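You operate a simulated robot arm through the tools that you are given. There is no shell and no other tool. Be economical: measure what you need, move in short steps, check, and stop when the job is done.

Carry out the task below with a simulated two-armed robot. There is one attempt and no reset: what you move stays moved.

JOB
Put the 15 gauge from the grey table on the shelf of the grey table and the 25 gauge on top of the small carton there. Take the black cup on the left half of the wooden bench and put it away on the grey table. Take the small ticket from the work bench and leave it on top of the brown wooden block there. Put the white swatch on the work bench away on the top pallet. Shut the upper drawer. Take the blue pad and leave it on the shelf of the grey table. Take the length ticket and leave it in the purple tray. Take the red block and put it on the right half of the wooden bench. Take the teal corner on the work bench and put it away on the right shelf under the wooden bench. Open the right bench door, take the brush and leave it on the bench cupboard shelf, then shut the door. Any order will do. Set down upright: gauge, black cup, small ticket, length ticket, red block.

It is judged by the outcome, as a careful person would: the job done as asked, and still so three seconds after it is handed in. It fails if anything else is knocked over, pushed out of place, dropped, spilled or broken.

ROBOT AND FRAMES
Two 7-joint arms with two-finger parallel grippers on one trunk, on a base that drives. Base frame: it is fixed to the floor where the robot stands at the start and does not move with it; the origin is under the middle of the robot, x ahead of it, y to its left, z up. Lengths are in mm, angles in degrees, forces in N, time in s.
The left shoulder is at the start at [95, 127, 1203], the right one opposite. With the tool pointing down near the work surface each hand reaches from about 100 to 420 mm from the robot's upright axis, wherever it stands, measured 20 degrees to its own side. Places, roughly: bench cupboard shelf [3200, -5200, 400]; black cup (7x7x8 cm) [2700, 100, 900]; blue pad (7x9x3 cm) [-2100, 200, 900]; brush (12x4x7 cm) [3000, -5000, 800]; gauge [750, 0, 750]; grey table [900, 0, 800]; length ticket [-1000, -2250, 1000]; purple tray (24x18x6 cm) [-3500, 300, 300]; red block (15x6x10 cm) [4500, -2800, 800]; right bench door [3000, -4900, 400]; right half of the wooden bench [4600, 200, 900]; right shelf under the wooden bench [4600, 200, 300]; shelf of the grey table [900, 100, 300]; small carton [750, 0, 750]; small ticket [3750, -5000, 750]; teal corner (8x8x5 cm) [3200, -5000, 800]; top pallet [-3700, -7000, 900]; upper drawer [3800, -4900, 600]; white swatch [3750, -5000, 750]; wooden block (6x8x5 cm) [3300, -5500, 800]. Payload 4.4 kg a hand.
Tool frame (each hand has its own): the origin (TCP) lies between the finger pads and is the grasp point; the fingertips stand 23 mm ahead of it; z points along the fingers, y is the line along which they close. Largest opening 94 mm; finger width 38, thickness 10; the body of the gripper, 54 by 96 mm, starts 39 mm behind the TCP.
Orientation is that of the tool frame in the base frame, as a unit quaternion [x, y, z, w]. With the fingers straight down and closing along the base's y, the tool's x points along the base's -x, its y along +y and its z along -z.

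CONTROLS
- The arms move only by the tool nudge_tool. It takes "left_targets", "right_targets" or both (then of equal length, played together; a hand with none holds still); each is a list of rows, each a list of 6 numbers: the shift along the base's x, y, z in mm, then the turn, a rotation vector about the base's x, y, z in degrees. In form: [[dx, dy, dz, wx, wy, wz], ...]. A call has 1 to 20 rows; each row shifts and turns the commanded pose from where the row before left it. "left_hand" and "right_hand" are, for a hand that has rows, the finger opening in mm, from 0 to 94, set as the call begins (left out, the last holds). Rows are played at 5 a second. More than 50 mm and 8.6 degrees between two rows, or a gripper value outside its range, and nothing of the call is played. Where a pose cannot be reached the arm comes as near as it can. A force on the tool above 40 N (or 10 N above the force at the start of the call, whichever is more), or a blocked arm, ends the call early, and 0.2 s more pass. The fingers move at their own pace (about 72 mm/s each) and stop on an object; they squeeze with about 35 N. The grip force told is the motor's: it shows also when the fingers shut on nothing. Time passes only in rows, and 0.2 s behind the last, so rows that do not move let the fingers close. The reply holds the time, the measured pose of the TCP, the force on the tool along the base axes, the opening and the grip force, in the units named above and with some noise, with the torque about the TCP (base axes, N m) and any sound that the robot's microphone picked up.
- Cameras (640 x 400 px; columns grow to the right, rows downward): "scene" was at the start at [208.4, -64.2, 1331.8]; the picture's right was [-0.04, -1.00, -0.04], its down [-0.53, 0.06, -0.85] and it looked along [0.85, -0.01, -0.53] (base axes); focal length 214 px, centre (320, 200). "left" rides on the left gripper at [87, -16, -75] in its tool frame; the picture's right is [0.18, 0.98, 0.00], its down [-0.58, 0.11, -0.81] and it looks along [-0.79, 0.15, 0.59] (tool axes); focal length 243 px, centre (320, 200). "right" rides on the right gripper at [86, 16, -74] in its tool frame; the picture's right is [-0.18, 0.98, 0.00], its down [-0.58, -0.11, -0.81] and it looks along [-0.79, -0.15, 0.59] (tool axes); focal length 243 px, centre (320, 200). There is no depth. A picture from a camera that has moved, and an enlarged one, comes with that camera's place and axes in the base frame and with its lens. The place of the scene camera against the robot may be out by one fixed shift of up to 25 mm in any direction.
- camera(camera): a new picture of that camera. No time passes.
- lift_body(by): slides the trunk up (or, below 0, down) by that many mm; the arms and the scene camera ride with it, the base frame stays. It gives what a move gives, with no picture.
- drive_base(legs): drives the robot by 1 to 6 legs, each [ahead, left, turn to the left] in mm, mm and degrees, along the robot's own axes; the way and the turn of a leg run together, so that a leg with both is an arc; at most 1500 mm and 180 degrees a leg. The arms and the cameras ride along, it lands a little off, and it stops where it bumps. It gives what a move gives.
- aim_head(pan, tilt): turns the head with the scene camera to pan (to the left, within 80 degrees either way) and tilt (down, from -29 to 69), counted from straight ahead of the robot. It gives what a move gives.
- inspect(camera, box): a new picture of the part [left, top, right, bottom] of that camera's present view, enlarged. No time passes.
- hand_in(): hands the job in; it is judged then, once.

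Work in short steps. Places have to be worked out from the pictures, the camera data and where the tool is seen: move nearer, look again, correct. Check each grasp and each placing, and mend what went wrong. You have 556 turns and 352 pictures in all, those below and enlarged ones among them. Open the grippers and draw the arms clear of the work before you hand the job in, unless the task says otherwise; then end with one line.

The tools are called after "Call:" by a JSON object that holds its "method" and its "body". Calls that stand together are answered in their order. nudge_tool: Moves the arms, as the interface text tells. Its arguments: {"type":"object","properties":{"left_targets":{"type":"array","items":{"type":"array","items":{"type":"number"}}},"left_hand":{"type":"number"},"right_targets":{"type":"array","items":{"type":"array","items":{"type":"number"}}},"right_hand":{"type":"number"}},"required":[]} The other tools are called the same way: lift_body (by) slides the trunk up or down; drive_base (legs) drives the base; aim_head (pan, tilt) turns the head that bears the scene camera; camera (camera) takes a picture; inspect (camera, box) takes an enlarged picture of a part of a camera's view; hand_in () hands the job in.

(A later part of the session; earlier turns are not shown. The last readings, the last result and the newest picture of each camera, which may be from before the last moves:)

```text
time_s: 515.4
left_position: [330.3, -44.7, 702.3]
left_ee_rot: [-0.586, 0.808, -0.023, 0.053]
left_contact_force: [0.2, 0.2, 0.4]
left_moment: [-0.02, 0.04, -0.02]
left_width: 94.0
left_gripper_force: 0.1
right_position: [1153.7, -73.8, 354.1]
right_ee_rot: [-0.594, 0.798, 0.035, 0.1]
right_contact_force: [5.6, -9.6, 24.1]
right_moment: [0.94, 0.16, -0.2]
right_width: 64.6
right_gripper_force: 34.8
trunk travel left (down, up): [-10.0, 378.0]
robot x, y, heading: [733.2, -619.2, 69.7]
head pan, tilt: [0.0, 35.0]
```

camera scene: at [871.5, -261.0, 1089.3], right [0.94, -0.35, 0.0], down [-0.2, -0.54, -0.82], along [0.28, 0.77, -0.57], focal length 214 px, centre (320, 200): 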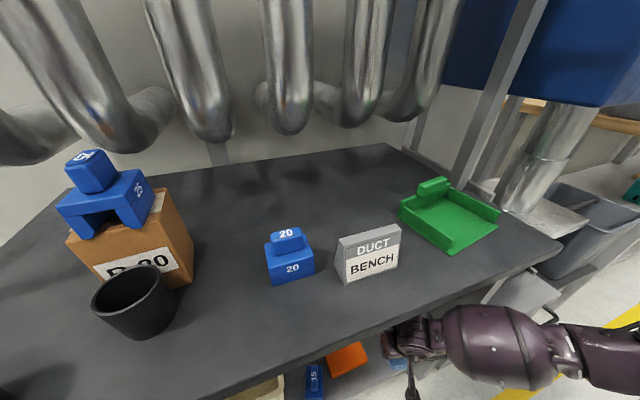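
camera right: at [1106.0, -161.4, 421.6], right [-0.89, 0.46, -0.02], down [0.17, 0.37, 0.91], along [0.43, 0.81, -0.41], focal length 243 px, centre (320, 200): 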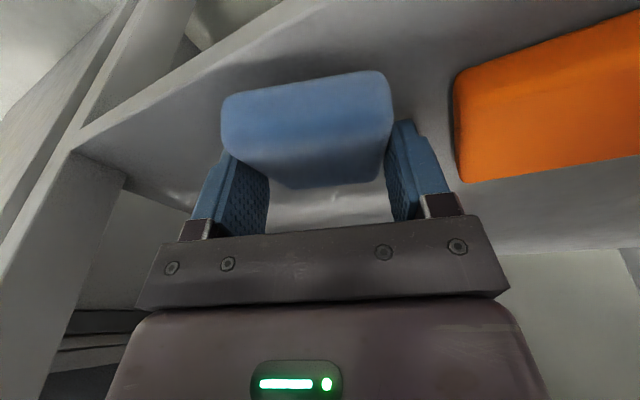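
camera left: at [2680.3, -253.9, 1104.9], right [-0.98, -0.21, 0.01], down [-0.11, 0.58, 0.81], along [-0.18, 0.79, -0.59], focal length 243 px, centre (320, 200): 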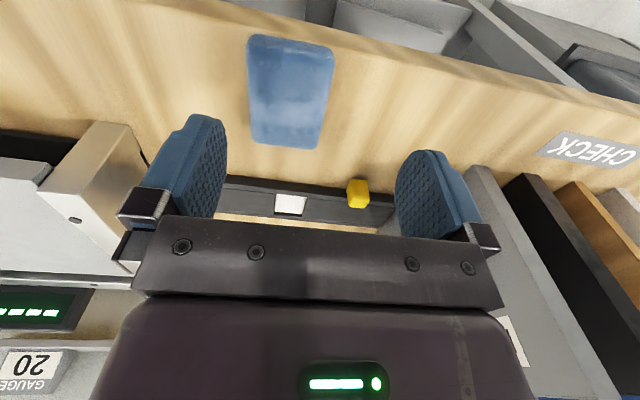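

It went down to 354, nearly flat. A last 4 mm, then I open and lift.

Call:
{"method": "nudge_tool", "body": {"right_targets": [[0, 0, -3, 0, 0, 0], [0, 0, -2, 0, 0, 0]]}}

Call:
{"method": "nudge_tool", "body": {"right_targets": [[0, 0, 1, 0, 0, 0], [0, 0, 0, 0, 0, 0]], "right_hand": 94}}

Call:
{"method": "nudge_tool", "body": {"right_targets": [[0, 0, 15, 0, 0, 0], [0, 0, 30, 0, 0, 0], [0, 0, 30, 0, 0, 0]]}}

Call:
{"method": "camera", "body": {"camera": "right"}}

```text
time_s: 516.0
left_position: [329.8, -45.4, 703.2]
left_ee_rot: [-0.587, 0.808, -0.021, 0.052]
left_contact_force: [0.3, 0.2, 0.2]
left_moment: [0.01, 0.01, -0.02]
left_width: 94.0
left_gripper_force: 0.1
right_position: [1153.2, -72.6, 349.6]
right_ee_rot: [-0.594, 0.798, 0.037, 0.099]
right_contact_force: [4.9, -7.1, 24.7]
right_moment: [1.17, 0.3, -0.15]
right_width: 64.7
right_gripper_force: 35.1
trunk travel left (down, up): [-10.0, 378.0]
robot x, y, heading: [733.4, -613.5, 69.8]
head pan, tilt: [0.0, 35.0]
```

```text
time_s: 516.6
left_position: [330.4, -44.6, 702.4]
left_ee_rot: [-0.587, 0.808, -0.023, 0.051]
left_contact_force: [0.4, 0.4, 0.1]
left_moment: [-0.04, -0.02, -0.03]
left_width: 93.8
left_gripper_force: 0.1
right_position: [1152.8, -72.2, 348.9]
right_ee_rot: [-0.594, 0.797, 0.036, 0.099]
right_contact_force: [14.5, -6.2, 14.4]
right_moment: [-0.13, 0.39, 0.24]
right_width: 87.0
right_gripper_force: 0.1
trunk travel left (down, up): [-10.0, 378.0]
robot x, y, heading: [734.3, -616.4, 70.0]
head pan, tilt: [0.0, 35.0]
```

```text
time_s: 517.4
left_position: [329.6, -44.4, 701.5]
left_ee_rot: [-0.587, 0.808, -0.023, 0.052]
left_contact_force: [-0.2, -0.6, -0.3]
left_moment: [-0.01, 0.03, 0.02]
left_width: 94.0
left_gripper_force: 0.1
right_position: [1153.7, -73.4, 425.0]
right_ee_rot: [-0.593, 0.798, 0.035, 0.099]
right_contact_force: [0.1, 0.8, 0.0]
right_moment: [-0.01, 0.01, 0.06]
right_width: 94.1
right_gripper_force: 0.1
trunk travel left (down, up): [-10.0, 378.0]
robot x, y, heading: [734.0, -615.5, 69.9]
head pan, tilt: [0.0, 35.0]
```

```text
203 pictures are left
camera right: at [1104.9, -161.9, 478.9], right [-0.89, 0.46, -0.02], down [0.17, 0.38, 0.91], along [0.43, 0.8, -0.41], focal length 243 px, centre (320, 200)
```

right: 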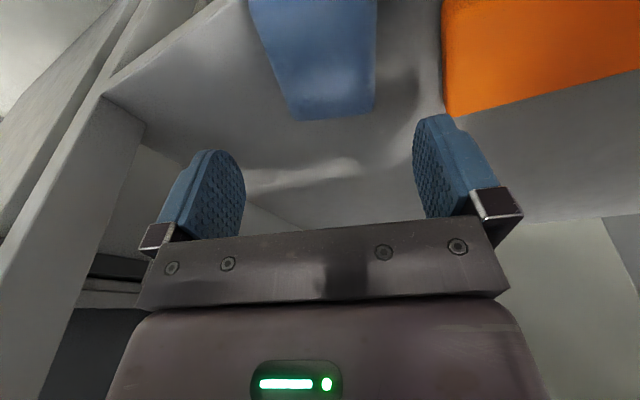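

The pad lies flat on the shelf. I back out, raise the arm and trunk, and turn toward the far side of the hall.

Call:
{"method": "drive_base", "body": {"legs": [[-450, 0, 0]]}}

Call:
{"method": "nudge_tool", "body": {"right_targets": [[0, 0, 45, 0, 0, 0], [0, 0, 45, 0, 0, 0], [0, 0, 45, 0, 0, 0], [0, 0, 45, 0, 0, 0], [0, 0, 45, 0, 0, 0], [0, 0, 45, 0, 0, 0]]}}

Call:
{"method": "lift_body", "body": {"by": 230}}

Call:
{"method": "drive_base", "body": {"legs": [[0, 0, -70], [1500, 0, 0], [1000, 0, 0]]}}

Call:
{"method": "aim_head", "body": {"pan": -25, "tilt": 20}}

Call:
{"method": "camera", "body": {"camera": "scene"}}

```text
time_s: 520.2
left_position: [171.0, -472.3, 702.6]
left_ee_rot: [-0.59, 0.806, -0.023, 0.051]
left_contact_force: [0.2, -0.1, -0.5]
left_moment: [0.01, -0.01, 0.0]
left_width: 94.2
left_gripper_force: 0.0
right_position: [993.7, -495.9, 424.1]
right_ee_rot: [-0.596, 0.796, 0.035, 0.099]
right_contact_force: [0.6, -0.7, 0.4]
right_moment: [0.03, 0.04, -0.01]
right_width: 94.0
right_gripper_force: 0.1
trunk travel left (down, up): [-10.0, 378.0]
robot x, y, heading: [575.4, -1043.0, 70.3]
head pan, tilt: [0.0, 35.0]
```

```text
time_s: 521.6
left_position: [170.8, -474.2, 701.2]
left_ee_rot: [-0.59, 0.806, -0.022, 0.052]
left_contact_force: [0.2, -1.0, -0.6]
left_moment: [0.02, 0.01, 0.01]
left_width: 94.1
left_gripper_force: 0.1
right_position: [995.9, -495.7, 695.3]
right_ee_rot: [-0.598, 0.795, 0.035, 0.098]
right_contact_force: [0.1, -1.0, 0.5]
right_moment: [0.02, -0.01, 0.01]
right_width: 93.8
right_gripper_force: 0.1
trunk travel left (down, up): [-10.0, 378.0]
robot x, y, heading: [579.9, -1041.7, 70.6]
head pan, tilt: [0.0, 35.0]
```

```text
time_s: 524.0
left_position: [172.2, -473.2, 931.0]
left_ee_rot: [-0.59, 0.806, -0.022, 0.052]
left_contact_force: [-0.6, -0.2, -0.4]
left_moment: [0.0, 0.0, -0.01]
left_width: 93.7
left_gripper_force: 0.1
right_position: [994.2, -495.9, 922.8]
right_ee_rot: [-0.597, 0.795, 0.035, 0.098]
right_contact_force: [0.1, -0.8, -0.4]
right_moment: [0.01, -0.02, 0.0]
right_width: 94.0
right_gripper_force: 0.0
trunk travel left (down, up): [-240.0, 148.0]
robot x, y, heading: [578.3, -1040.4, 70.3]
head pan, tilt: [0.0, 35.0]
```

```text
time_s: 539.3
left_position: [3481.3, -455.2, 931.7]
left_ee_rot: [-0.026, 0.998, -0.048, 0.029]
left_contact_force: [0.4, -0.7, 0.3]
left_moment: [-0.03, 0.01, -0.01]
left_width: 94.2
left_gripper_force: 0.0
right_position: [3747.9, -1233.8, 925.0]
right_ee_rot: [-0.038, 0.994, -0.027, 0.101]
right_contact_force: [0.4, -0.3, 1.0]
right_moment: [0.01, 0.01, 0.05]
right_width: 93.9
right_gripper_force: 0.1
trunk travel left (down, up): [-240.0, 148.0]
robot x, y, heading: [3088.0, -1038.2, 0.7]
head pan, tilt: [0.0, 35.0]
```

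```text
time_s: 540.2
left_position: [3479.5, -455.7, 932.0]
left_ee_rot: [-0.026, 0.998, -0.049, 0.03]
left_contact_force: [-0.6, -0.6, 0.2]
left_moment: [-0.01, 0.05, -0.03]
left_width: 93.8
left_gripper_force: 0.1
right_position: [3747.1, -1235.4, 925.3]
right_ee_rot: [-0.037, 0.994, -0.028, 0.102]
right_contact_force: [0.5, 0.8, 0.3]
right_moment: [-0.02, -0.02, -0.03]
right_width: 94.0
right_gripper_force: 0.1
trunk travel left (down, up): [-240.0, 148.0]
robot x, y, heading: [3088.6, -1034.9, 0.8]
head pan, tilt: [-25.0, 20.0]
```

```text
202 pictures are left
camera scene: at [3275.5, -1082.6, 1385.2], right [-0.41, -0.91, 0.0], down [-0.31, 0.14, -0.94], along [0.86, -0.39, -0.34], focal length 214 px, centre (320, 200)
```

scene: 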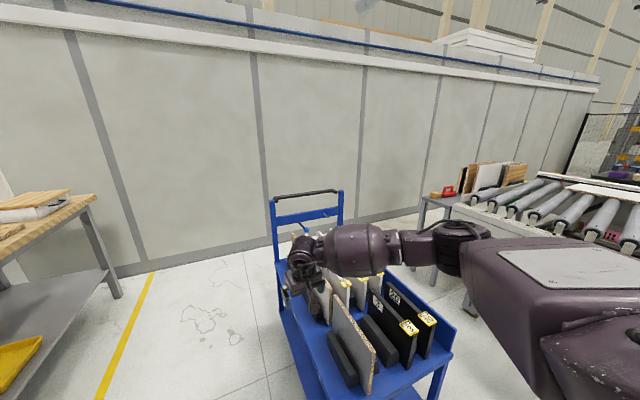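

The right hand is above the blue trolley; I back straight off at once, then move right for a look at the roller table with the red block.

Call:
{"method": "drive_base", "body": {"legs": [[-450, 0, 0], [0, -1100, 0]]}}

Call:
{"method": "aim_head", "body": {"pan": -20, "tilt": 15}}

Call:
{"method": "camera", "body": {"camera": "scene"}}

```text
time_s: 552.4
left_position: [3043.1, -1543.6, 932.1]
left_ee_rot: [-0.032, 0.998, -0.048, 0.03]
left_contact_force: [-0.6, 0.3, -0.3]
left_moment: [0.01, -0.01, -0.02]
left_width: 94.1
left_gripper_force: 0.0
right_position: [3323.3, -2317.6, 924.7]
right_ee_rot: [-0.045, 0.994, -0.025, 0.101]
right_contact_force: [0.5, 0.4, -0.4]
right_moment: [-0.02, -0.01, 0.02]
right_width: 94.3
right_gripper_force: 0.0
trunk travel left (down, up): [-240.0, 148.0]
robot x, y, heading: [2656.8, -2129.5, 1.6]
head pan, tilt: [-25.0, 20.0]
```

```text
time_s: 553.0
left_position: [3043.1, -1543.3, 932.7]
left_ee_rot: [-0.033, 0.998, -0.048, 0.031]
left_contact_force: [-0.3, 0.3, 0.1]
left_moment: [0.0, -0.01, -0.01]
left_width: 94.0
left_gripper_force: 0.0
right_position: [3323.6, -2317.0, 924.3]
right_ee_rot: [-0.045, 0.993, -0.026, 0.102]
right_contact_force: [-0.3, -0.2, 0.1]
right_moment: [0.0, -0.02, -0.01]
right_width: 94.2
right_gripper_force: 0.0
trunk travel left (down, up): [-240.0, 148.0]
robot x, y, heading: [2663.5, -2122.4, 1.7]
head pan, tilt: [-20.0, 15.0]
```

```text
201 pictures are left
camera scene: at [2851.5, -2166.0, 1393.4], right [-0.32, -0.95, 0.0], down [-0.25, 0.08, -0.97], along [0.92, -0.31, -0.26], focal length 214 px, centre (320, 200)
```

scene: 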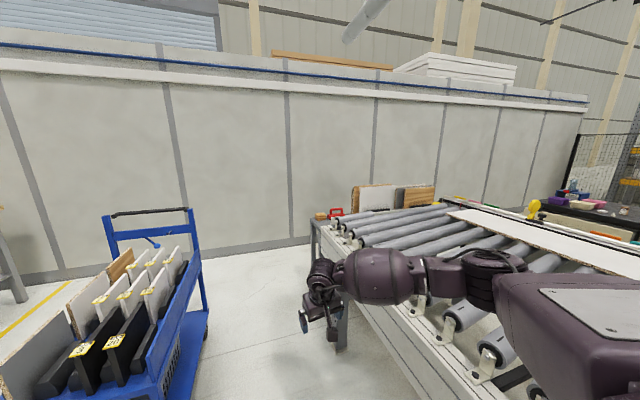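

I zoom in on the red block and the end of the roller table.

Call:
{"method": "inspect", "body": {"camera": "scene", "box": [290, 170, 450, 270]}}

```text
4.00 times, centred on (370, 220) of scene
camera zoom: at [2851.5, -2166.0, 1393.4], right [-0.32, -0.95, 0.0], down [-0.25, 0.08, -0.97], along [0.92, -0.31, -0.26], focal length 858 px, centre (120, 120)
```

zoom: 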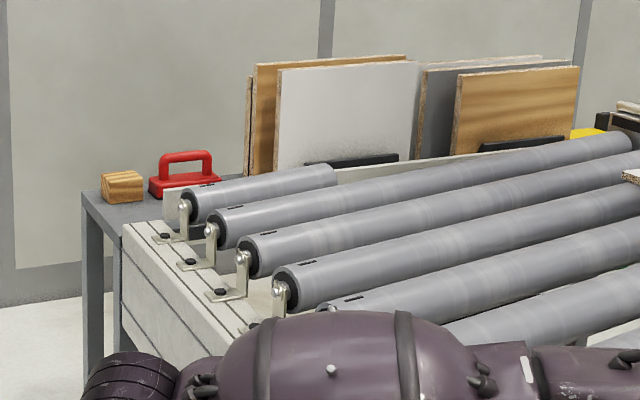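

The red block with a handle is near [4470, −2860, 800] on the grey stand at the conveyor's end, reachable from its +y side. I tuck the left arm in and drive between trolley and conveyor.

Call:
{"method": "nudge_tool", "body": {"left_targets": [[0, -40, 15, 0, 0, 0], [0, -40, 15, 0, 0, 0], [0, -40, 15, 0, 0, 0], [0, -40, 15, 0, 0, 0], [0, -40, 15, 0, 0, 0], [0, -40, 15, 0, 0, 0], [0, -40, 15, 0, 0, 0], [0, -40, 0, 0, 0, 0]]}}

Call:
{"method": "drive_base", "body": {"legs": [[300, -70, -1.7], [1000, 0, 0], [700, 0, 0]]}}

Call:
{"method": "camera", "body": {"camera": "scene"}}

```text
time_s: 554.8
left_position: [3044.1, -1863.5, 1036.0]
left_ee_rot: [-0.033, 0.998, -0.047, 0.029]
left_contact_force: [-0.9, -0.5, -0.5]
left_moment: [0.02, 0.01, 0.02]
left_width: 94.0
left_gripper_force: 0.0
right_position: [3323.1, -2317.5, 924.3]
right_ee_rot: [-0.045, 0.994, -0.026, 0.1]
right_contact_force: [-0.2, 0.3, 0.0]
right_moment: [0.02, 0.0, -0.01]
right_width: 94.3
right_gripper_force: 0.1
trunk travel left (down, up): [-240.0, 148.0]
robot x, y, heading: [2664.2, -2125.1, 1.6]
head pan, tilt: [-20.0, 15.0]
```

```text
time_s: 565.2
left_position: [5062.5, -1922.3, 1036.6]
left_ee_rot: [-0.025, 0.998, -0.048, 0.028]
left_contact_force: [-0.2, 0.0, 0.2]
left_moment: [0.01, 0.01, 0.0]
left_width: 94.0
left_gripper_force: 0.0
right_position: [5335.2, -2381.8, 923.5]
right_ee_rot: [-0.037, 0.994, -0.027, 0.101]
right_contact_force: [-0.1, 0.1, -0.6]
right_moment: [-0.02, 0.0, -0.02]
right_width: 94.0
right_gripper_force: 0.0
trunk travel left (down, up): [-240.0, 148.0]
robot x, y, heading: [4671.2, -2187.7, 0.4]
head pan, tilt: [-20.0, 15.0]
```

```text
199 pictures are left
camera scene: at [4866.7, -2222.7, 1393.3], right [-0.33, -0.94, 0.0], down [-0.24, 0.09, -0.97], along [0.91, -0.32, -0.26], focal length 214 px, centre (320, 200)
```

scene: 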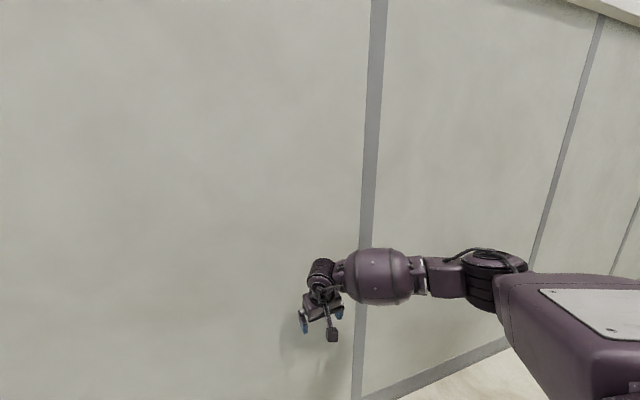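

The wall is ahead; I turn right 90° to face the stand.

Call:
{"method": "drive_base", "body": {"legs": [[0, 0, -90]]}}

Call:
{"method": "aim_head", "body": {"pan": -5, "tilt": 30}}

Call:
{"method": "camera", "body": {"camera": "scene"}}

```text
time_s: 569.5
left_position: [4923.2, -2577.2, 1035.8]
left_ee_rot: [0.699, 0.712, -0.055, -0.014]
left_contact_force: [0.8, 0.4, 0.9]
left_moment: [0.02, -0.01, 0.02]
left_width: 93.8
left_gripper_force: 0.1
right_position: [4455.7, -2834.7, 923.7]
right_ee_rot: [0.688, 0.718, -0.092, 0.051]
right_contact_force: [0.3, -0.2, -0.3]
right_moment: [0.01, -0.03, -0.02]
right_width: 93.8
right_gripper_force: 0.1
trunk travel left (down, up): [-240.0, 148.0]
robot x, y, heading: [4679.8, -2183.4, -91.3]
head pan, tilt: [-20.0, 15.0]
```

```text
time_s: 570.3
left_position: [4924.0, -2575.7, 1036.2]
left_ee_rot: [0.7, 0.712, -0.055, -0.014]
left_contact_force: [-0.4, 0.4, 0.6]
left_moment: [0.0, 0.02, 0.0]
left_width: 94.1
left_gripper_force: 0.1
right_position: [4456.1, -2833.4, 925.2]
right_ee_rot: [0.688, 0.718, -0.091, 0.052]
right_contact_force: [-0.3, 0.5, 0.8]
right_moment: [0.02, 0.02, 0.02]
right_width: 94.1
right_gripper_force: 0.1
trunk travel left (down, up): [-240.0, 148.0]
robot x, y, heading: [4677.2, -2184.0, -91.2]
head pan, tilt: [-5.0, 30.0]
```

```text
198 pictures are left
camera scene: at [4669.3, -2379.9, 1369.3], right [-0.99, 0.11, 0.0], down [0.05, 0.5, -0.87], along [-0.09, -0.86, -0.5], focal length 214 px, centre (320, 200)
```

scene: 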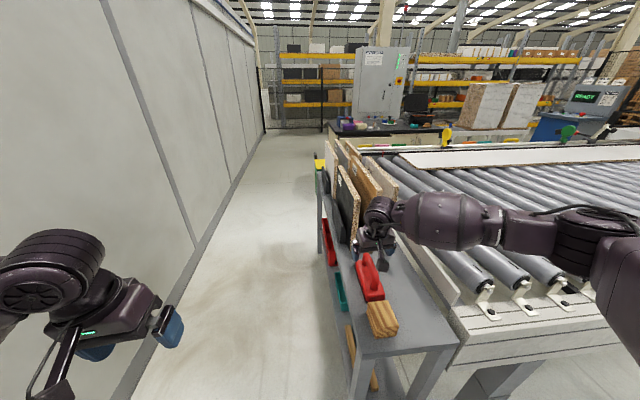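

The red block with its handle is nearly under the right hand. I look with the right camera.

Call:
{"method": "camera", "body": {"camera": "right"}}

Call:
{"method": "inspect", "body": {"camera": "scene", "box": [310, 210, 450, 370]}}

```text
197 pictures are left
camera right: at [4471.9, -2732.8, 978.6], right [0.99, -0.15, -0.02], down [-0.04, -0.41, 0.91], along [-0.14, -0.9, -0.41], focal length 243 px, centre (320, 200)
```

right: 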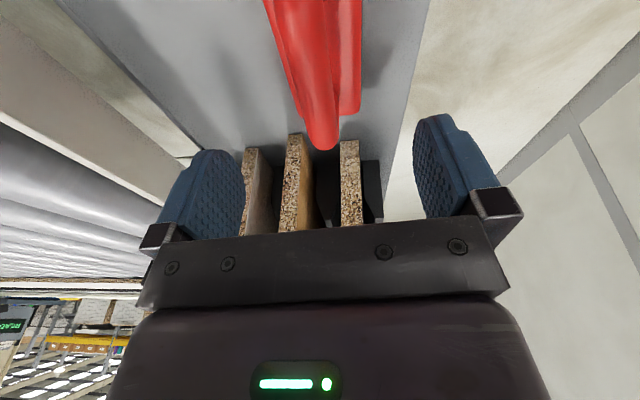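

```text
2.50 times, centred on (380, 290) of scene
camera zoom: at [4669.3, -2379.9, 1369.3], right [-0.99, 0.11, 0.0], down [0.05, 0.5, -0.87], along [-0.09, -0.86, -0.5], focal length 536 px, centre (170, -25)
```

zoom: 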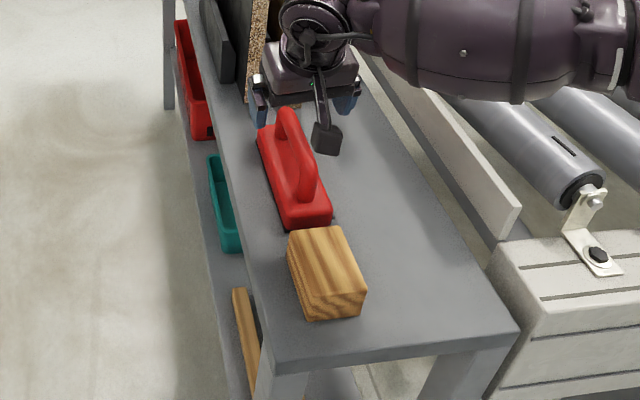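

The handle's centre is about [4450, −2838], top near z 865, and the boards stand well beyond. I lower onto the handle.

Call:
{"method": "nudge_tool", "body": {"right_targets": [[-6, -3, -15, 0, 0, 0], [0, 0, -15, 0, 0, 0], [0, 0, -12, 0, 0, 0]], "right_hand": 60}}

Call:
{"method": "camera", "body": {"camera": "right"}}

Call:
{"method": "inspect", "body": {"camera": "scene", "box": [310, 210, 450, 370]}}

```text
time_s: 571.1
left_position: [4923.7, -2577.6, 1036.8]
left_ee_rot: [0.7, 0.711, -0.055, -0.014]
left_contact_force: [-0.2, 0.2, -0.3]
left_moment: [0.0, 0.03, 0.01]
left_width: 93.8
left_gripper_force: 0.0
right_position: [4449.7, -2836.7, 882.2]
right_ee_rot: [0.689, 0.718, -0.092, 0.051]
right_contact_force: [0.8, 0.3, -0.3]
right_moment: [0.0, 0.0, 0.02]
right_width: 60.0
right_gripper_force: 0.1
trunk travel left (down, up): [-240.0, 148.0]
robot x, y, heading: [4678.4, -2184.2, -91.2]
head pan, tilt: [-5.0, 30.0]
```

```text
195 pictures are left
camera right: at [4465.6, -2736.1, 936.3], right [0.99, -0.15, -0.02], down [-0.04, -0.41, 0.91], along [-0.14, -0.9, -0.41], focal length 243 px, centre (320, 200)
```

right: 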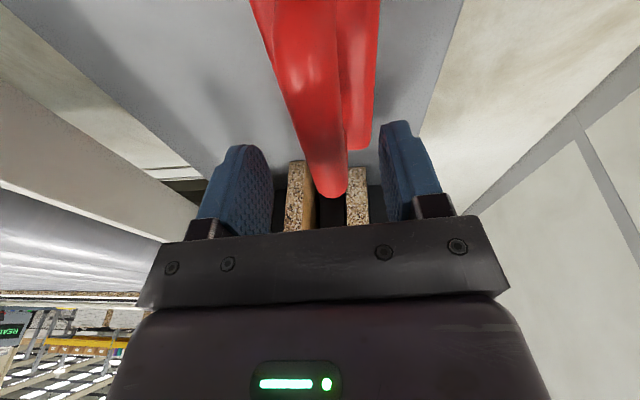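

```text
2.50 times, centred on (380, 290) of scene
camera zoom: at [4669.3, -2380.1, 1369.2], right [-0.99, 0.11, 0.0], down [0.05, 0.5, -0.87], along [-0.09, -0.86, -0.5], focal length 536 px, centre (170, -25)
```

zoom: 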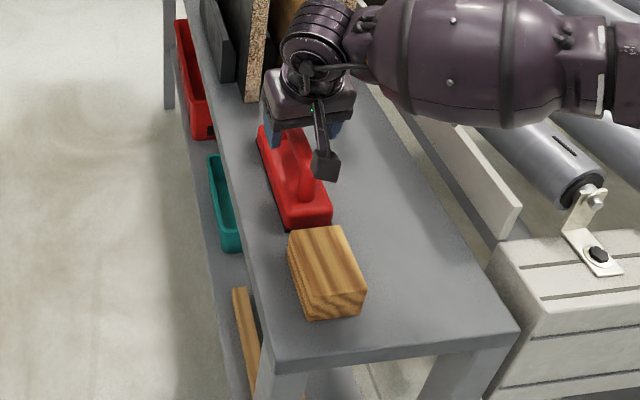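

The handle is centred under the fingers. I lower 24 mm and close.

Call:
{"method": "nudge_tool", "body": {"right_targets": [[0, -4, -12, 0, 0, 0], [0, -4, -12, 0, 0, 0]]}}

Call:
{"method": "nudge_tool", "body": {"right_targets": [[0, 0, 0, 0, 0, 0], [0, 0, 0, 0, 0, 0], [0, 0, 0, 0, 0, 0]], "right_hand": 5}}

Call:
{"method": "nudge_tool", "body": {"right_targets": [[0, 0, 15, 0, 0, 0], [0, 0, 30, 0, 0, 0], [0, 5, 35, 0, 0, 0], [0, 5, 40, 0, 0, 0]]}}

Call:
{"method": "camera", "body": {"camera": "right"}}

Call:
{"method": "camera", "body": {"camera": "scene"}}

```text
time_s: 571.7
left_position: [4924.1, -2578.6, 1036.7]
left_ee_rot: [0.7, 0.712, -0.055, -0.014]
left_contact_force: [-0.2, 0.4, 0.2]
left_moment: [0.03, -0.01, -0.01]
left_width: 94.0
left_gripper_force: 0.1
right_position: [4450.0, -2844.7, 858.0]
right_ee_rot: [0.689, 0.717, -0.092, 0.051]
right_contact_force: [0.2, -0.8, 0.2]
right_moment: [0.0, 0.0, 0.03]
right_width: 59.9
right_gripper_force: 0.0
trunk travel left (down, up): [-240.0, 148.0]
robot x, y, heading: [4680.3, -2178.8, -91.2]
head pan, tilt: [-5.0, 30.0]
```

```text
time_s: 572.5
left_position: [4923.2, -2576.5, 1037.0]
left_ee_rot: [0.699, 0.712, -0.056, -0.014]
left_contact_force: [-0.5, -0.3, -0.5]
left_moment: [0.01, 0.02, 0.0]
left_width: 93.9
left_gripper_force: 0.1
right_position: [4450.5, -2844.3, 858.3]
right_ee_rot: [0.688, 0.718, -0.091, 0.051]
right_contact_force: [0.5, -1.4, -0.2]
right_moment: [-0.15, 0.0, 0.02]
right_width: 21.2
right_gripper_force: 34.9
trunk travel left (down, up): [-240.0, 148.0]
robot x, y, heading: [4676.0, -2184.1, -91.2]
head pan, tilt: [-5.0, 30.0]
```

```text
time_s: 573.5
left_position: [4923.9, -2577.3, 1037.4]
left_ee_rot: [0.7, 0.712, -0.055, -0.013]
left_contact_force: [-0.6, 0.2, -0.7]
left_moment: [0.01, 0.0, 0.01]
left_width: 93.9
left_gripper_force: 0.0
right_position: [4451.5, -2833.4, 979.6]
right_ee_rot: [0.689, 0.718, -0.092, 0.05]
right_contact_force: [0.0, 0.3, -2.7]
right_moment: [-0.06, -0.01, -0.02]
right_width: 21.1
right_gripper_force: 34.8
trunk travel left (down, up): [-240.0, 148.0]
robot x, y, heading: [4678.5, -2180.1, -91.2]
head pan, tilt: [-5.0, 30.0]
```

```text
193 pictures are left
camera right: at [4467.0, -2732.2, 1032.5], right [0.99, -0.15, -0.02], down [-0.04, -0.41, 0.91], along [-0.14, -0.9, -0.41], focal length 243 px, centre (320, 200)
```

right: 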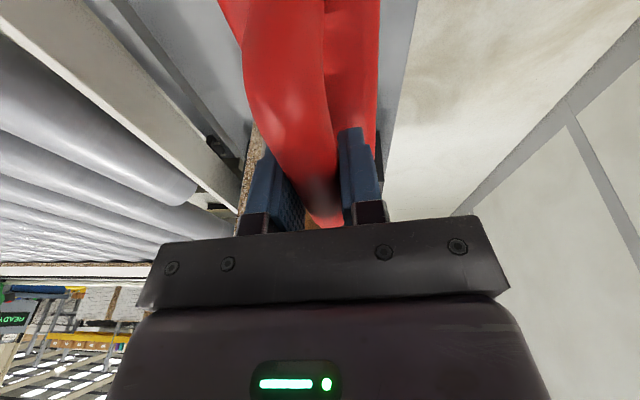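

```text
192 pictures are left
camera scene: at [4669.5, -2379.2, 1369.4], right [-0.99, 0.11, 0.0], down [0.05, 0.5, -0.87], along [-0.09, -0.86, -0.5], focal length 214 px, centre (320, 200)
```

scene: 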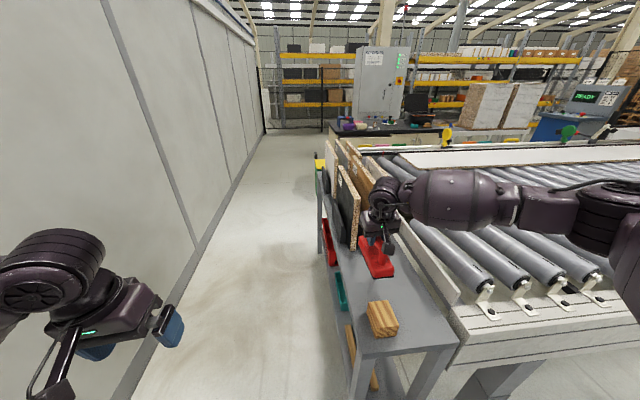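

The block is held. I draw the hand in, shift left from the conveyor, turn around and head for the bench's right half.

Call:
{"method": "nudge_tool", "body": {"right_targets": [[0, 40, 5, 0, 0, 0], [0, 40, 5, 0, 0, 0], [0, 40, 5, 0, 0, 0], [0, 30, 5, 0, 0, 0]]}}

Call:
{"method": "drive_base", "body": {"legs": [[-30, 130, 0], [0, 0, 91], [0, 0, 90]]}}

Call:
{"method": "aim_head", "body": {"pan": 0, "tilt": 22}}

Call:
{"method": "camera", "body": {"camera": "scene"}}

```text
time_s: 574.5
left_position: [4925.1, -2577.8, 1036.4]
left_ee_rot: [0.699, 0.712, -0.056, -0.014]
left_contact_force: [0.5, -0.1, 0.6]
left_moment: [0.0, -0.03, 0.0]
left_width: 94.2
left_gripper_force: 0.0
right_position: [4449.9, -2684.1, 1000.0]
right_ee_rot: [0.689, 0.717, -0.092, 0.05]
right_contact_force: [-0.4, 0.5, -1.9]
right_moment: [0.03, 0.02, -0.03]
right_width: 21.3
right_gripper_force: 35.1
trunk travel left (down, up): [-240.0, 148.0]
robot x, y, heading: [4681.0, -2183.7, -91.4]
head pan, tilt: [-5.0, 30.0]
```

```text
time_s: 583.9
left_position: [4552.1, -1766.5, 1037.4]
left_ee_rot: [0.719, -0.693, 0.013, -0.056]
left_contact_force: [-0.7, 0.3, -0.2]
left_moment: [-0.01, -0.02, -0.02]
left_width: 94.2
left_gripper_force: 0.0
right_position: [5023.0, -1648.5, 999.8]
right_ee_rot: [0.723, -0.683, -0.051, -0.091]
right_contact_force: [0.5, 0.2, -2.5]
right_moment: [0.0, 0.02, -0.02]
right_width: 21.2
right_gripper_force: 35.1
trunk travel left (down, up): [-240.0, 148.0]
robot x, y, heading: [4804.8, -2156.7, 89.9]
head pan, tilt: [-5.0, 30.0]
```

```text
time_s: 584.6
left_position: [4551.9, -1766.5, 1036.9]
left_ee_rot: [0.719, -0.693, 0.014, -0.054]
left_contact_force: [0.3, -0.2, -0.5]
left_moment: [0.01, 0.02, -0.01]
left_width: 94.0
left_gripper_force: 0.0
right_position: [5022.4, -1650.0, 1000.1]
right_ee_rot: [0.723, -0.683, -0.052, -0.091]
right_contact_force: [0.1, 0.5, -2.3]
right_moment: [-0.04, -0.01, -0.01]
right_width: 21.0
right_gripper_force: 34.6
trunk travel left (down, up): [-240.0, 148.0]
robot x, y, heading: [4808.4, -2153.7, 89.8]
head pan, tilt: [0.0, 22.0]
```

```text
191 pictures are left
camera scene: at [4810.5, -1976.8, 1381.9], right [1.0, 0.0, 0.0], down [0.0, -0.38, -0.93], along [0.0, 0.93, -0.38], focal length 214 px, centre (320, 200)
```

scene: 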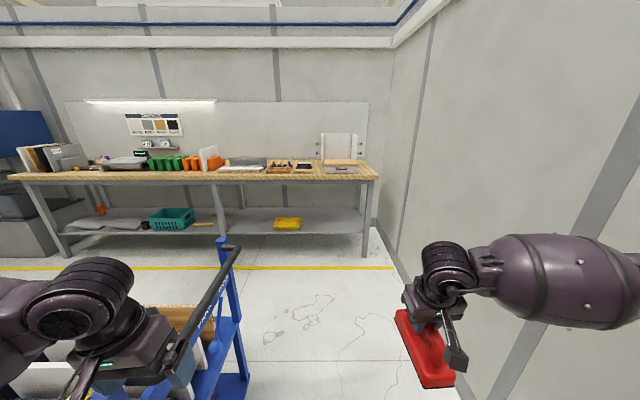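

The trolley's handle is right beside my left hand. I raise the trunk fully so the arms pass above it, then drive ahead to the bench.

Call:
{"method": "lift_body", "body": {"by": 145}}

Call:
{"method": "nudge_tool", "body": {"left_targets": [[25, -10, 10, 0, 0, 0], [25, -10, 10, 0, 0, 0], [25, -10, 10, 0, 0, 0]]}}

Call:
{"method": "drive_base", "body": {"legs": [[900, -10, 0]]}}

Call:
{"method": "aim_head", "body": {"pan": 0, "tilt": 30}}

Call:
{"method": "camera", "body": {"camera": "scene"}}

```text
time_s: 586.3
left_position: [4552.8, -1764.6, 1182.3]
left_ee_rot: [0.719, -0.693, 0.014, -0.054]
left_contact_force: [0.4, 0.9, -0.3]
left_moment: [0.0, 0.0, 0.02]
left_width: 94.1
left_gripper_force: 0.2
right_position: [5023.5, -1649.8, 1144.4]
right_ee_rot: [0.723, -0.683, -0.051, -0.091]
right_contact_force: [0.8, 0.1, -2.5]
right_moment: [-0.01, -0.02, 0.01]
right_width: 21.1
right_gripper_force: 34.6
trunk travel left (down, up): [-385.0, 3.0]
robot x, y, heading: [4804.9, -2153.6, 89.7]
head pan, tilt: [0.0, 22.0]
```

```text
time_s: 587.1
left_position: [4628.1, -1795.9, 1212.9]
left_ee_rot: [0.719, -0.693, 0.013, -0.054]
left_contact_force: [1.0, -0.5, 0.4]
left_moment: [-0.02, -0.01, -0.01]
left_width: 93.9
left_gripper_force: 0.0
right_position: [5024.1, -1647.6, 1144.7]
right_ee_rot: [0.723, -0.683, -0.052, -0.09]
right_contact_force: [1.1, 0.1, -1.9]
right_moment: [0.0, -0.02, 0.01]
right_width: 21.1
right_gripper_force: 34.9
trunk travel left (down, up): [-385.0, 3.0]
robot x, y, heading: [4806.0, -2156.5, 89.9]
head pan, tilt: [0.0, 22.0]
```

```text
time_s: 591.9
left_position: [4639.8, -896.5, 1212.7]
left_ee_rot: [0.718, -0.693, 0.013, -0.055]
left_contact_force: [0.5, 0.1, 0.4]
left_moment: [-0.04, -0.02, 0.01]
left_width: 93.7
left_gripper_force: 0.0
right_position: [5037.1, -750.7, 1145.3]
right_ee_rot: [0.723, -0.683, -0.051, -0.091]
right_contact_force: [0.3, 0.0, -1.8]
right_moment: [0.02, -0.01, 0.0]
right_width: 21.3
right_gripper_force: 34.9
trunk travel left (down, up): [-385.0, 3.0]
robot x, y, heading: [4822.3, -1261.0, 89.9]
head pan, tilt: [0.0, 22.0]
```

```text
time_s: 592.5
left_position: [4640.4, -897.5, 1213.8]
left_ee_rot: [0.718, -0.693, 0.014, -0.055]
left_contact_force: [0.0, -0.7, -0.8]
left_moment: [0.01, -0.03, 0.01]
left_width: 93.9
left_gripper_force: 0.1
right_position: [5038.0, -751.3, 1143.7]
right_ee_rot: [0.723, -0.683, -0.051, -0.091]
right_contact_force: [-0.2, 0.3, -1.8]
right_moment: [0.01, -0.01, -0.01]
right_width: 21.0
right_gripper_force: 35.1
trunk travel left (down, up): [-385.0, 3.0]
robot x, y, heading: [4819.4, -1256.1, 90.0]
head pan, tilt: [0.0, 30.0]
```

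```text
190 pictures are left
camera scene: at [4823.9, -1120.2, 1517.9], right [1.0, 0.0, 0.0], down [0.0, -0.5, -0.87], along [0.0, 0.87, -0.5], focal length 214 px, centre (320, 200)
```

scene: 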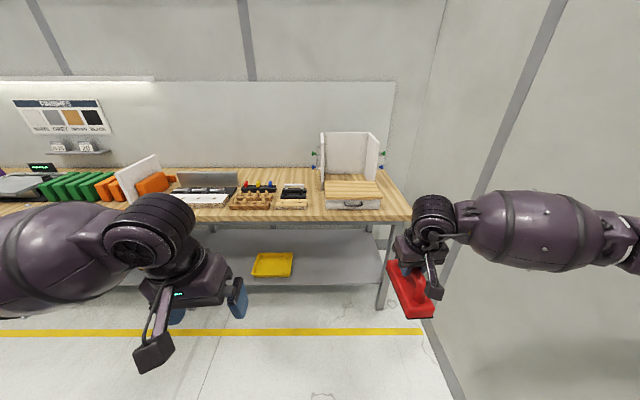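

I zoom in on the bench's right half to find a free spot.

Call:
{"method": "inspect", "body": {"camera": "scene", "box": [160, 120, 420, 240]}}

```text
2.46 times, centred on (290, 180) of scene
camera zoom: at [4823.9, -1120.2, 1517.9], right [1.0, 0.0, 0.0], down [0.0, -0.5, -0.87], along [0.0, 0.87, -0.5], focal length 528 px, centre (394, 249)
```

zoom: 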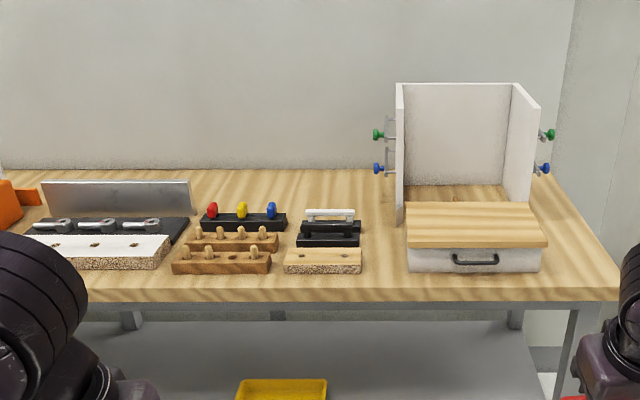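

There is a 90 mm free strip between the small plates and the crate at x ≈ 4757–4848. I drive ahead, then left to line up, and lower the trunk.

Call:
{"method": "drive_base", "body": {"legs": [[400, 0, 0], [0, 235, 0]]}}

Call:
{"method": "lift_body", "body": {"by": -110}}

Call:
{"method": "camera", "body": {"camera": "scene"}}

Call:
{"method": "camera", "body": {"camera": "right"}}

```text
time_s: 597.3
left_position: [4408.7, -496.7, 1214.8]
left_ee_rot: [0.717, -0.695, 0.013, -0.055]
left_contact_force: [0.5, 0.1, 0.6]
left_moment: [0.01, -0.01, -0.01]
left_width: 93.8
left_gripper_force: 0.1
right_position: [4806.8, -353.1, 1145.8]
right_ee_rot: [0.722, -0.684, -0.051, -0.091]
right_contact_force: [-0.1, -0.3, -1.5]
right_moment: [-0.01, -0.03, -0.01]
right_width: 21.4
right_gripper_force: 35.0
trunk travel left (down, up): [-385.0, 3.0]
robot x, y, heading: [4586.7, -857.1, 89.4]
head pan, tilt: [0.0, 30.0]
```

```text
time_s: 598.7
left_position: [4409.5, -493.7, 1091.4]
left_ee_rot: [0.717, -0.695, 0.025, -0.042]
left_contact_force: [-0.1, 0.5, 0.5]
left_moment: [0.01, -0.04, 0.0]
left_width: 93.6
left_gripper_force: 0.1
right_position: [4807.0, -353.2, 1035.5]
right_ee_rot: [0.722, -0.684, -0.051, -0.092]
right_contact_force: [0.0, 0.3, -2.8]
right_moment: [0.03, 0.02, -0.02]
right_width: 21.4
right_gripper_force: 35.5
trunk travel left (down, up): [-275.0, 113.0]
robot x, y, heading: [4587.1, -864.6, 89.7]
head pan, tilt: [0.0, 30.0]
```

```text
188 pictures are left
camera scene: at [4592.3, -703.1, 1406.4], right [1.0, -0.01, 0.0], down [0.0, -0.5, -0.87], along [0.01, 0.87, -0.5], focal length 214 px, centre (320, 200)
```

scene: 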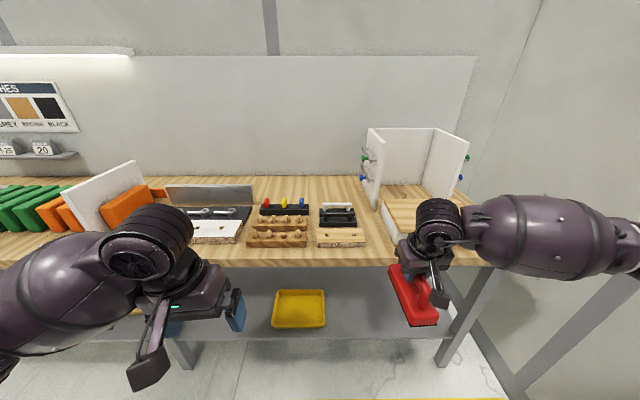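

```text
187 pictures are left
camera right: at [4791.8, -452.8, 1089.4], right [-0.99, 0.13, -0.02], down [0.03, 0.41, 0.91], along [0.13, 0.9, -0.41], focal length 243 px, centre (320, 200)
```

right: 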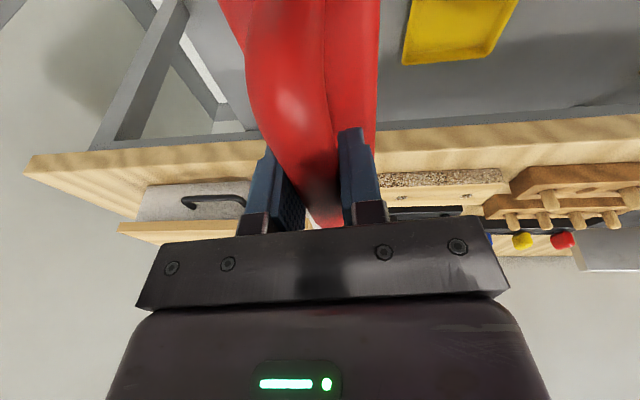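

I raise the block a bit above its neighbours and drive in over the gap.

Call:
{"method": "nudge_tool", "body": {"right_targets": [[-2, 0, 15, 0, 0, 0], [-2, 0, 15, 0, 0, 0]]}}

Call:
{"method": "drive_base", "body": {"legs": [[262, 0, 0]]}}

Call:
{"method": "camera", "body": {"camera": "right"}}

Call:
{"method": "inspect", "body": {"camera": "scene", "box": [300, 150, 520, 330]}}

```text
time_s: 599.3
left_position: [4408.9, -493.9, 1092.4]
left_ee_rot: [0.718, -0.694, 0.026, -0.042]
left_contact_force: [-0.1, -0.1, -0.8]
left_moment: [-0.01, -0.05, -0.01]
left_width: 93.9
left_gripper_force: 0.0
right_position: [4803.4, -351.4, 1065.2]
right_ee_rot: [0.722, -0.684, -0.051, -0.092]
right_contact_force: [-0.3, 1.3, -3.2]
right_moment: [0.04, 0.02, -0.04]
right_width: 21.1
right_gripper_force: 35.5
trunk travel left (down, up): [-275.0, 113.0]
robot x, y, heading: [4586.7, -860.9, 89.4]
head pan, tilt: [0.0, 30.0]
```

```text
time_s: 601.2
left_position: [4407.7, -220.3, 1091.0]
left_ee_rot: [0.72, -0.692, 0.025, -0.042]
left_contact_force: [0.4, 0.3, -1.4]
left_moment: [0.01, -0.04, 0.02]
left_width: 94.1
left_gripper_force: 0.1
right_position: [4801.6, -77.4, 1063.8]
right_ee_rot: [0.724, -0.681, -0.051, -0.091]
right_contact_force: [0.4, 1.2, -2.7]
right_moment: [0.0, 0.01, -0.01]
right_width: 21.2
right_gripper_force: 35.6
trunk travel left (down, up): [-275.0, 113.0]
robot x, y, heading: [4588.7, -583.5, 89.8]
head pan, tilt: [0.0, 30.0]
```

```text
186 pictures are left
camera right: at [4787.0, -177.0, 1118.5], right [-0.99, 0.13, -0.02], down [0.03, 0.41, 0.91], along [0.12, 0.9, -0.41], focal length 243 px, centre (320, 200)
```

right: 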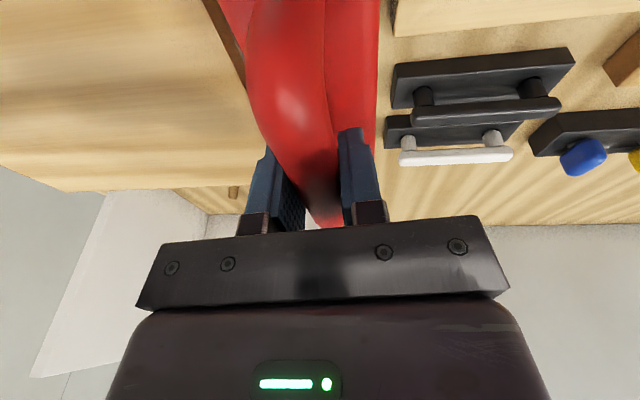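

```text
2.22 times, centred on (410, 240) of scene
camera zoom: at [4592.3, -428.4, 1406.0], right [1.0, 0.0, 0.0], down [0.0, -0.5, -0.87], along [0.0, 0.87, -0.5], focal length 477 px, centre (120, 111)
```

zoom: 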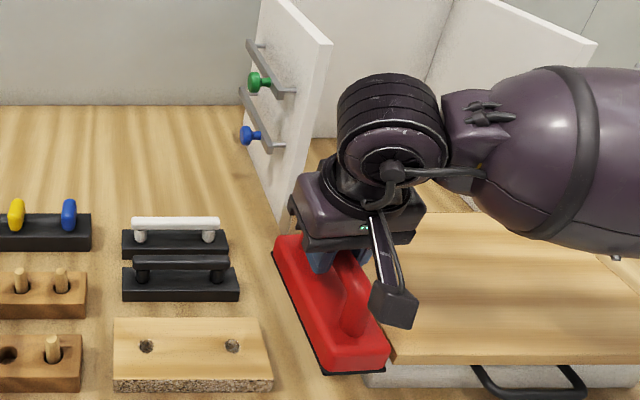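

Relative to the gap, the block sits about 12 mm too far right. I shift −12 mm and lower stepwise.

Call:
{"method": "nudge_tool", "body": {"right_targets": [[-12, 0, 0, 0, 0, 0], [0, 0, -20, 0, 0, 0], [0, 0, -15, 0, 0, 0]]}}

Call:
{"method": "camera", "body": {"camera": "right"}}

Call:
{"method": "inspect", "body": {"camera": "scene", "box": [300, 150, 520, 330]}}

```text
time_s: 602.0
left_position: [4408.0, -221.4, 1090.5]
left_ee_rot: [0.72, -0.693, 0.026, -0.041]
left_contact_force: [0.0, -0.9, -0.2]
left_moment: [0.0, -0.01, 0.0]
left_width: 93.9
left_gripper_force: 0.1
right_position: [4789.0, -77.3, 1030.8]
right_ee_rot: [0.724, -0.682, -0.051, -0.092]
right_contact_force: [-0.4, 0.6, -1.8]
right_moment: [-0.03, 0.0, 0.03]
right_width: 21.0
right_gripper_force: 35.5
trunk travel left (down, up): [-275.0, 113.0]
robot x, y, heading: [4588.3, -584.7, 90.0]
head pan, tilt: [0.0, 30.0]
```

```text
184 pictures are left
camera right: at [4774.5, -177.4, 1083.9], right [-0.99, 0.13, -0.02], down [0.03, 0.41, 0.91], along [0.12, 0.9, -0.41], focal length 243 px, centre (320, 200)
```

right: 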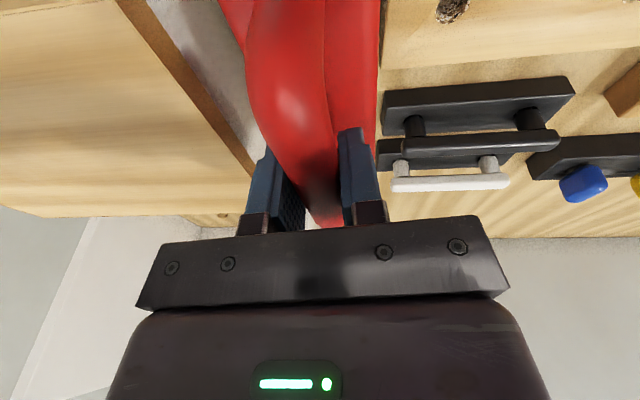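

```text
2.22 times, centred on (410, 240) of scene
camera zoom: at [4592.0, -429.1, 1406.1], right [1.0, 0.0, 0.0], down [0.0, -0.5, -0.87], along [0.0, 0.87, -0.5], focal length 477 px, centre (120, 111)
```

zoom: 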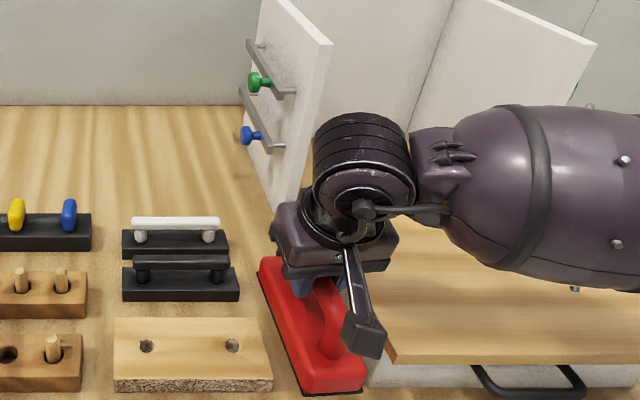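

The block now lies within the gap with about 16 mm either side. I lower to contact.

Call:
{"method": "nudge_tool", "body": {"right_targets": [[0, 0, -12, 0, 0, 0], [0, 0, -10, 0, 0, 0], [0, 0, -5, 0, 0, 0], [0, 0, -4, 0, 0, 0], [0, 0, -4, 0, 0, 0], [0, 0, -4, 0, 0, 0], [0, 0, -4, 0, 0, 0], [0, 0, -4, 0, 0, 0]]}}

Call:
{"method": "inspect", "body": {"camera": "scene", "box": [300, 150, 520, 330]}}

```text
time_s: 603.9
left_position: [4408.7, -222.0, 1090.6]
left_ee_rot: [0.72, -0.692, 0.027, -0.041]
left_contact_force: [-0.5, 0.6, 0.0]
left_moment: [0.02, -0.01, 0.01]
left_width: 94.1
left_gripper_force: 0.0
right_position: [4789.0, -78.1, 982.3]
right_ee_rot: [0.724, -0.681, -0.051, -0.092]
right_contact_force: [0.2, -0.2, -2.4]
right_moment: [0.01, 0.03, 0.02]
right_width: 21.2
right_gripper_force: 34.7
trunk travel left (down, up): [-275.0, 113.0]
robot x, y, heading: [4589.0, -587.9, 90.0]
head pan, tilt: [0.0, 30.0]
```

```text
2.22 times, centred on (410, 240) of scene
camera zoom: at [4592.3, -429.3, 1406.2], right [1.0, 0.0, 0.0], down [0.0, -0.5, -0.87], along [0.0, 0.87, -0.5], focal length 477 px, centre (120, 111)
```

zoom: 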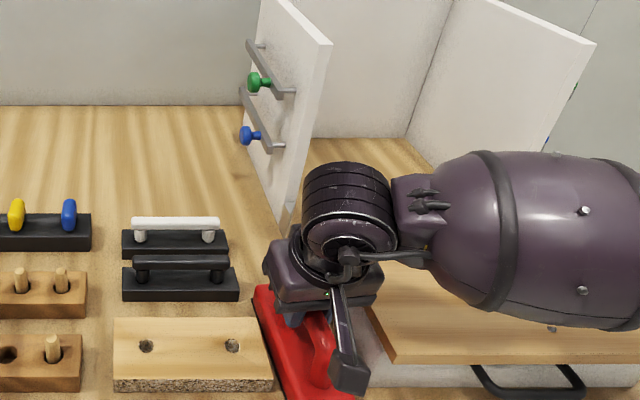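

Not in contact yet; I continue in 4 mm steps.

Call:
{"method": "nudge_tool", "body": {"right_targets": [[0, 0, -4, 0, 0, 0], [0, 0, -4, 0, 0, 0], [0, 0, -4, 0, 0, 0], [0, 0, -4, 0, 0, 0], [0, 0, -4, 0, 0, 0]]}}

```text
time_s: 605.0
left_position: [4407.2, -221.9, 1091.7]
left_ee_rot: [0.72, -0.693, 0.025, -0.043]
left_contact_force: [0.3, 0.0, 0.7]
left_moment: [-0.01, -0.03, 0.04]
left_width: 94.2
left_gripper_force: 0.1
right_position: [4788.4, -77.7, 963.5]
right_ee_rot: [0.724, -0.681, -0.051, -0.091]
right_contact_force: [2.7, 0.9, 22.8]
right_moment: [-0.44, 0.02, -0.01]
right_width: 21.4
right_gripper_force: 35.5
trunk travel left (down, up): [-275.0, 113.0]
robot x, y, heading: [4588.8, -581.1, 89.8]
head pan, tilt: [0.0, 30.0]
```

Contact. I ease up, open, and rise off the handle.

Call:
{"method": "nudge_tool", "body": {"right_targets": [[0, 0, 2, 0, 0, 0], [0, 0, 0, 0, 0, 0]]}}

Call:
{"method": "nudge_tool", "body": {"right_targets": [[0, 0, 0, 0, 0, 0], [0, 0, 0, 0, 0, 0]], "right_hand": 50}}

Call:
{"method": "nudge_tool", "body": {"right_targets": [[0, 0, 15, 0, 0, 0], [0, 0, 30, 0, 0, 0], [0, 0, 40, 0, 0, 0]]}}

Call:
{"method": "drive_base", "body": {"legs": [[-200, 0, 0]]}}

Call:
{"method": "camera", "body": {"camera": "right"}}

```text
time_s: 605.6
left_position: [4407.5, -221.9, 1090.3]
left_ee_rot: [0.72, -0.692, 0.026, -0.042]
left_contact_force: [0.7, 0.9, 0.4]
left_moment: [0.0, -0.01, -0.02]
left_width: 94.2
left_gripper_force: 0.0
right_position: [4790.4, -78.1, 963.4]
right_ee_rot: [0.725, -0.681, -0.05, -0.089]
right_contact_force: [-0.5, -0.1, 0.7]
right_moment: [0.18, -0.03, 0.06]
right_width: 21.2
right_gripper_force: 34.2
trunk travel left (down, up): [-275.0, 113.0]
robot x, y, heading: [4588.6, -587.3, 89.9]
head pan, tilt: [0.0, 30.0]
```

```text
time_s: 606.2
left_position: [4408.2, -221.8, 1091.3]
left_ee_rot: [0.72, -0.692, 0.025, -0.041]
left_contact_force: [0.9, -0.5, 0.2]
left_moment: [-0.01, 0.02, 0.02]
left_width: 94.1
left_gripper_force: 0.0
right_position: [4790.5, -78.4, 964.5]
right_ee_rot: [0.724, -0.681, -0.052, -0.091]
right_contact_force: [0.2, -0.3, -0.3]
right_moment: [-0.02, 0.0, -0.02]
right_width: 49.9
right_gripper_force: 0.1
trunk travel left (down, up): [-275.0, 113.0]
robot x, y, heading: [4585.5, -584.5, 90.0]
head pan, tilt: [0.0, 30.0]
```

```text
time_s: 607.0
left_position: [4408.3, -222.0, 1091.8]
left_ee_rot: [0.72, -0.693, 0.026, -0.041]
left_contact_force: [0.1, -0.4, 0.4]
left_moment: [-0.01, -0.01, 0.02]
left_width: 94.0
left_gripper_force: 0.0
right_position: [4788.5, -78.8, 1047.7]
right_ee_rot: [0.724, -0.681, -0.052, -0.091]
right_contact_force: [0.8, -0.2, -0.4]
right_moment: [-0.01, 0.02, 0.0]
right_width: 50.0
right_gripper_force: 0.1
trunk travel left (down, up): [-275.0, 113.0]
robot x, y, heading: [4587.2, -584.9, 90.2]
head pan, tilt: [0.0, 30.0]
```

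```text
time_s: 608.6
left_position: [4406.7, -423.7, 1092.4]
left_ee_rot: [0.721, -0.691, 0.026, -0.043]
left_contact_force: [-0.6, -0.2, -0.1]
left_moment: [-0.01, -0.01, 0.03]
left_width: 93.9
left_gripper_force: 0.1
right_position: [4788.2, -278.1, 1048.4]
right_ee_rot: [0.726, -0.679, -0.052, -0.091]
right_contact_force: [-0.5, 1.0, -0.1]
right_moment: [0.01, 0.01, 0.01]
right_width: 50.1
right_gripper_force: 0.0
trunk travel left (down, up): [-275.0, 113.0]
robot x, y, heading: [4589.5, -786.4, 90.0]
head pan, tilt: [0.0, 30.0]
```

```text
181 pictures are left
camera right: at [4773.4, -379.3, 1102.5], right [-0.99, 0.12, -0.02], down [0.03, 0.41, 0.91], along [0.12, 0.9, -0.41], focal length 243 px, centre (320, 200)
```

right: 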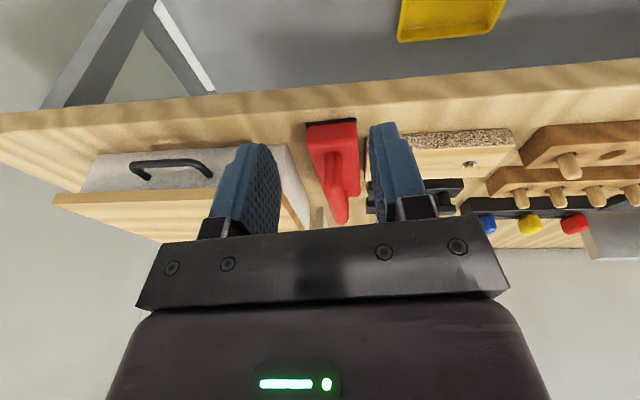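

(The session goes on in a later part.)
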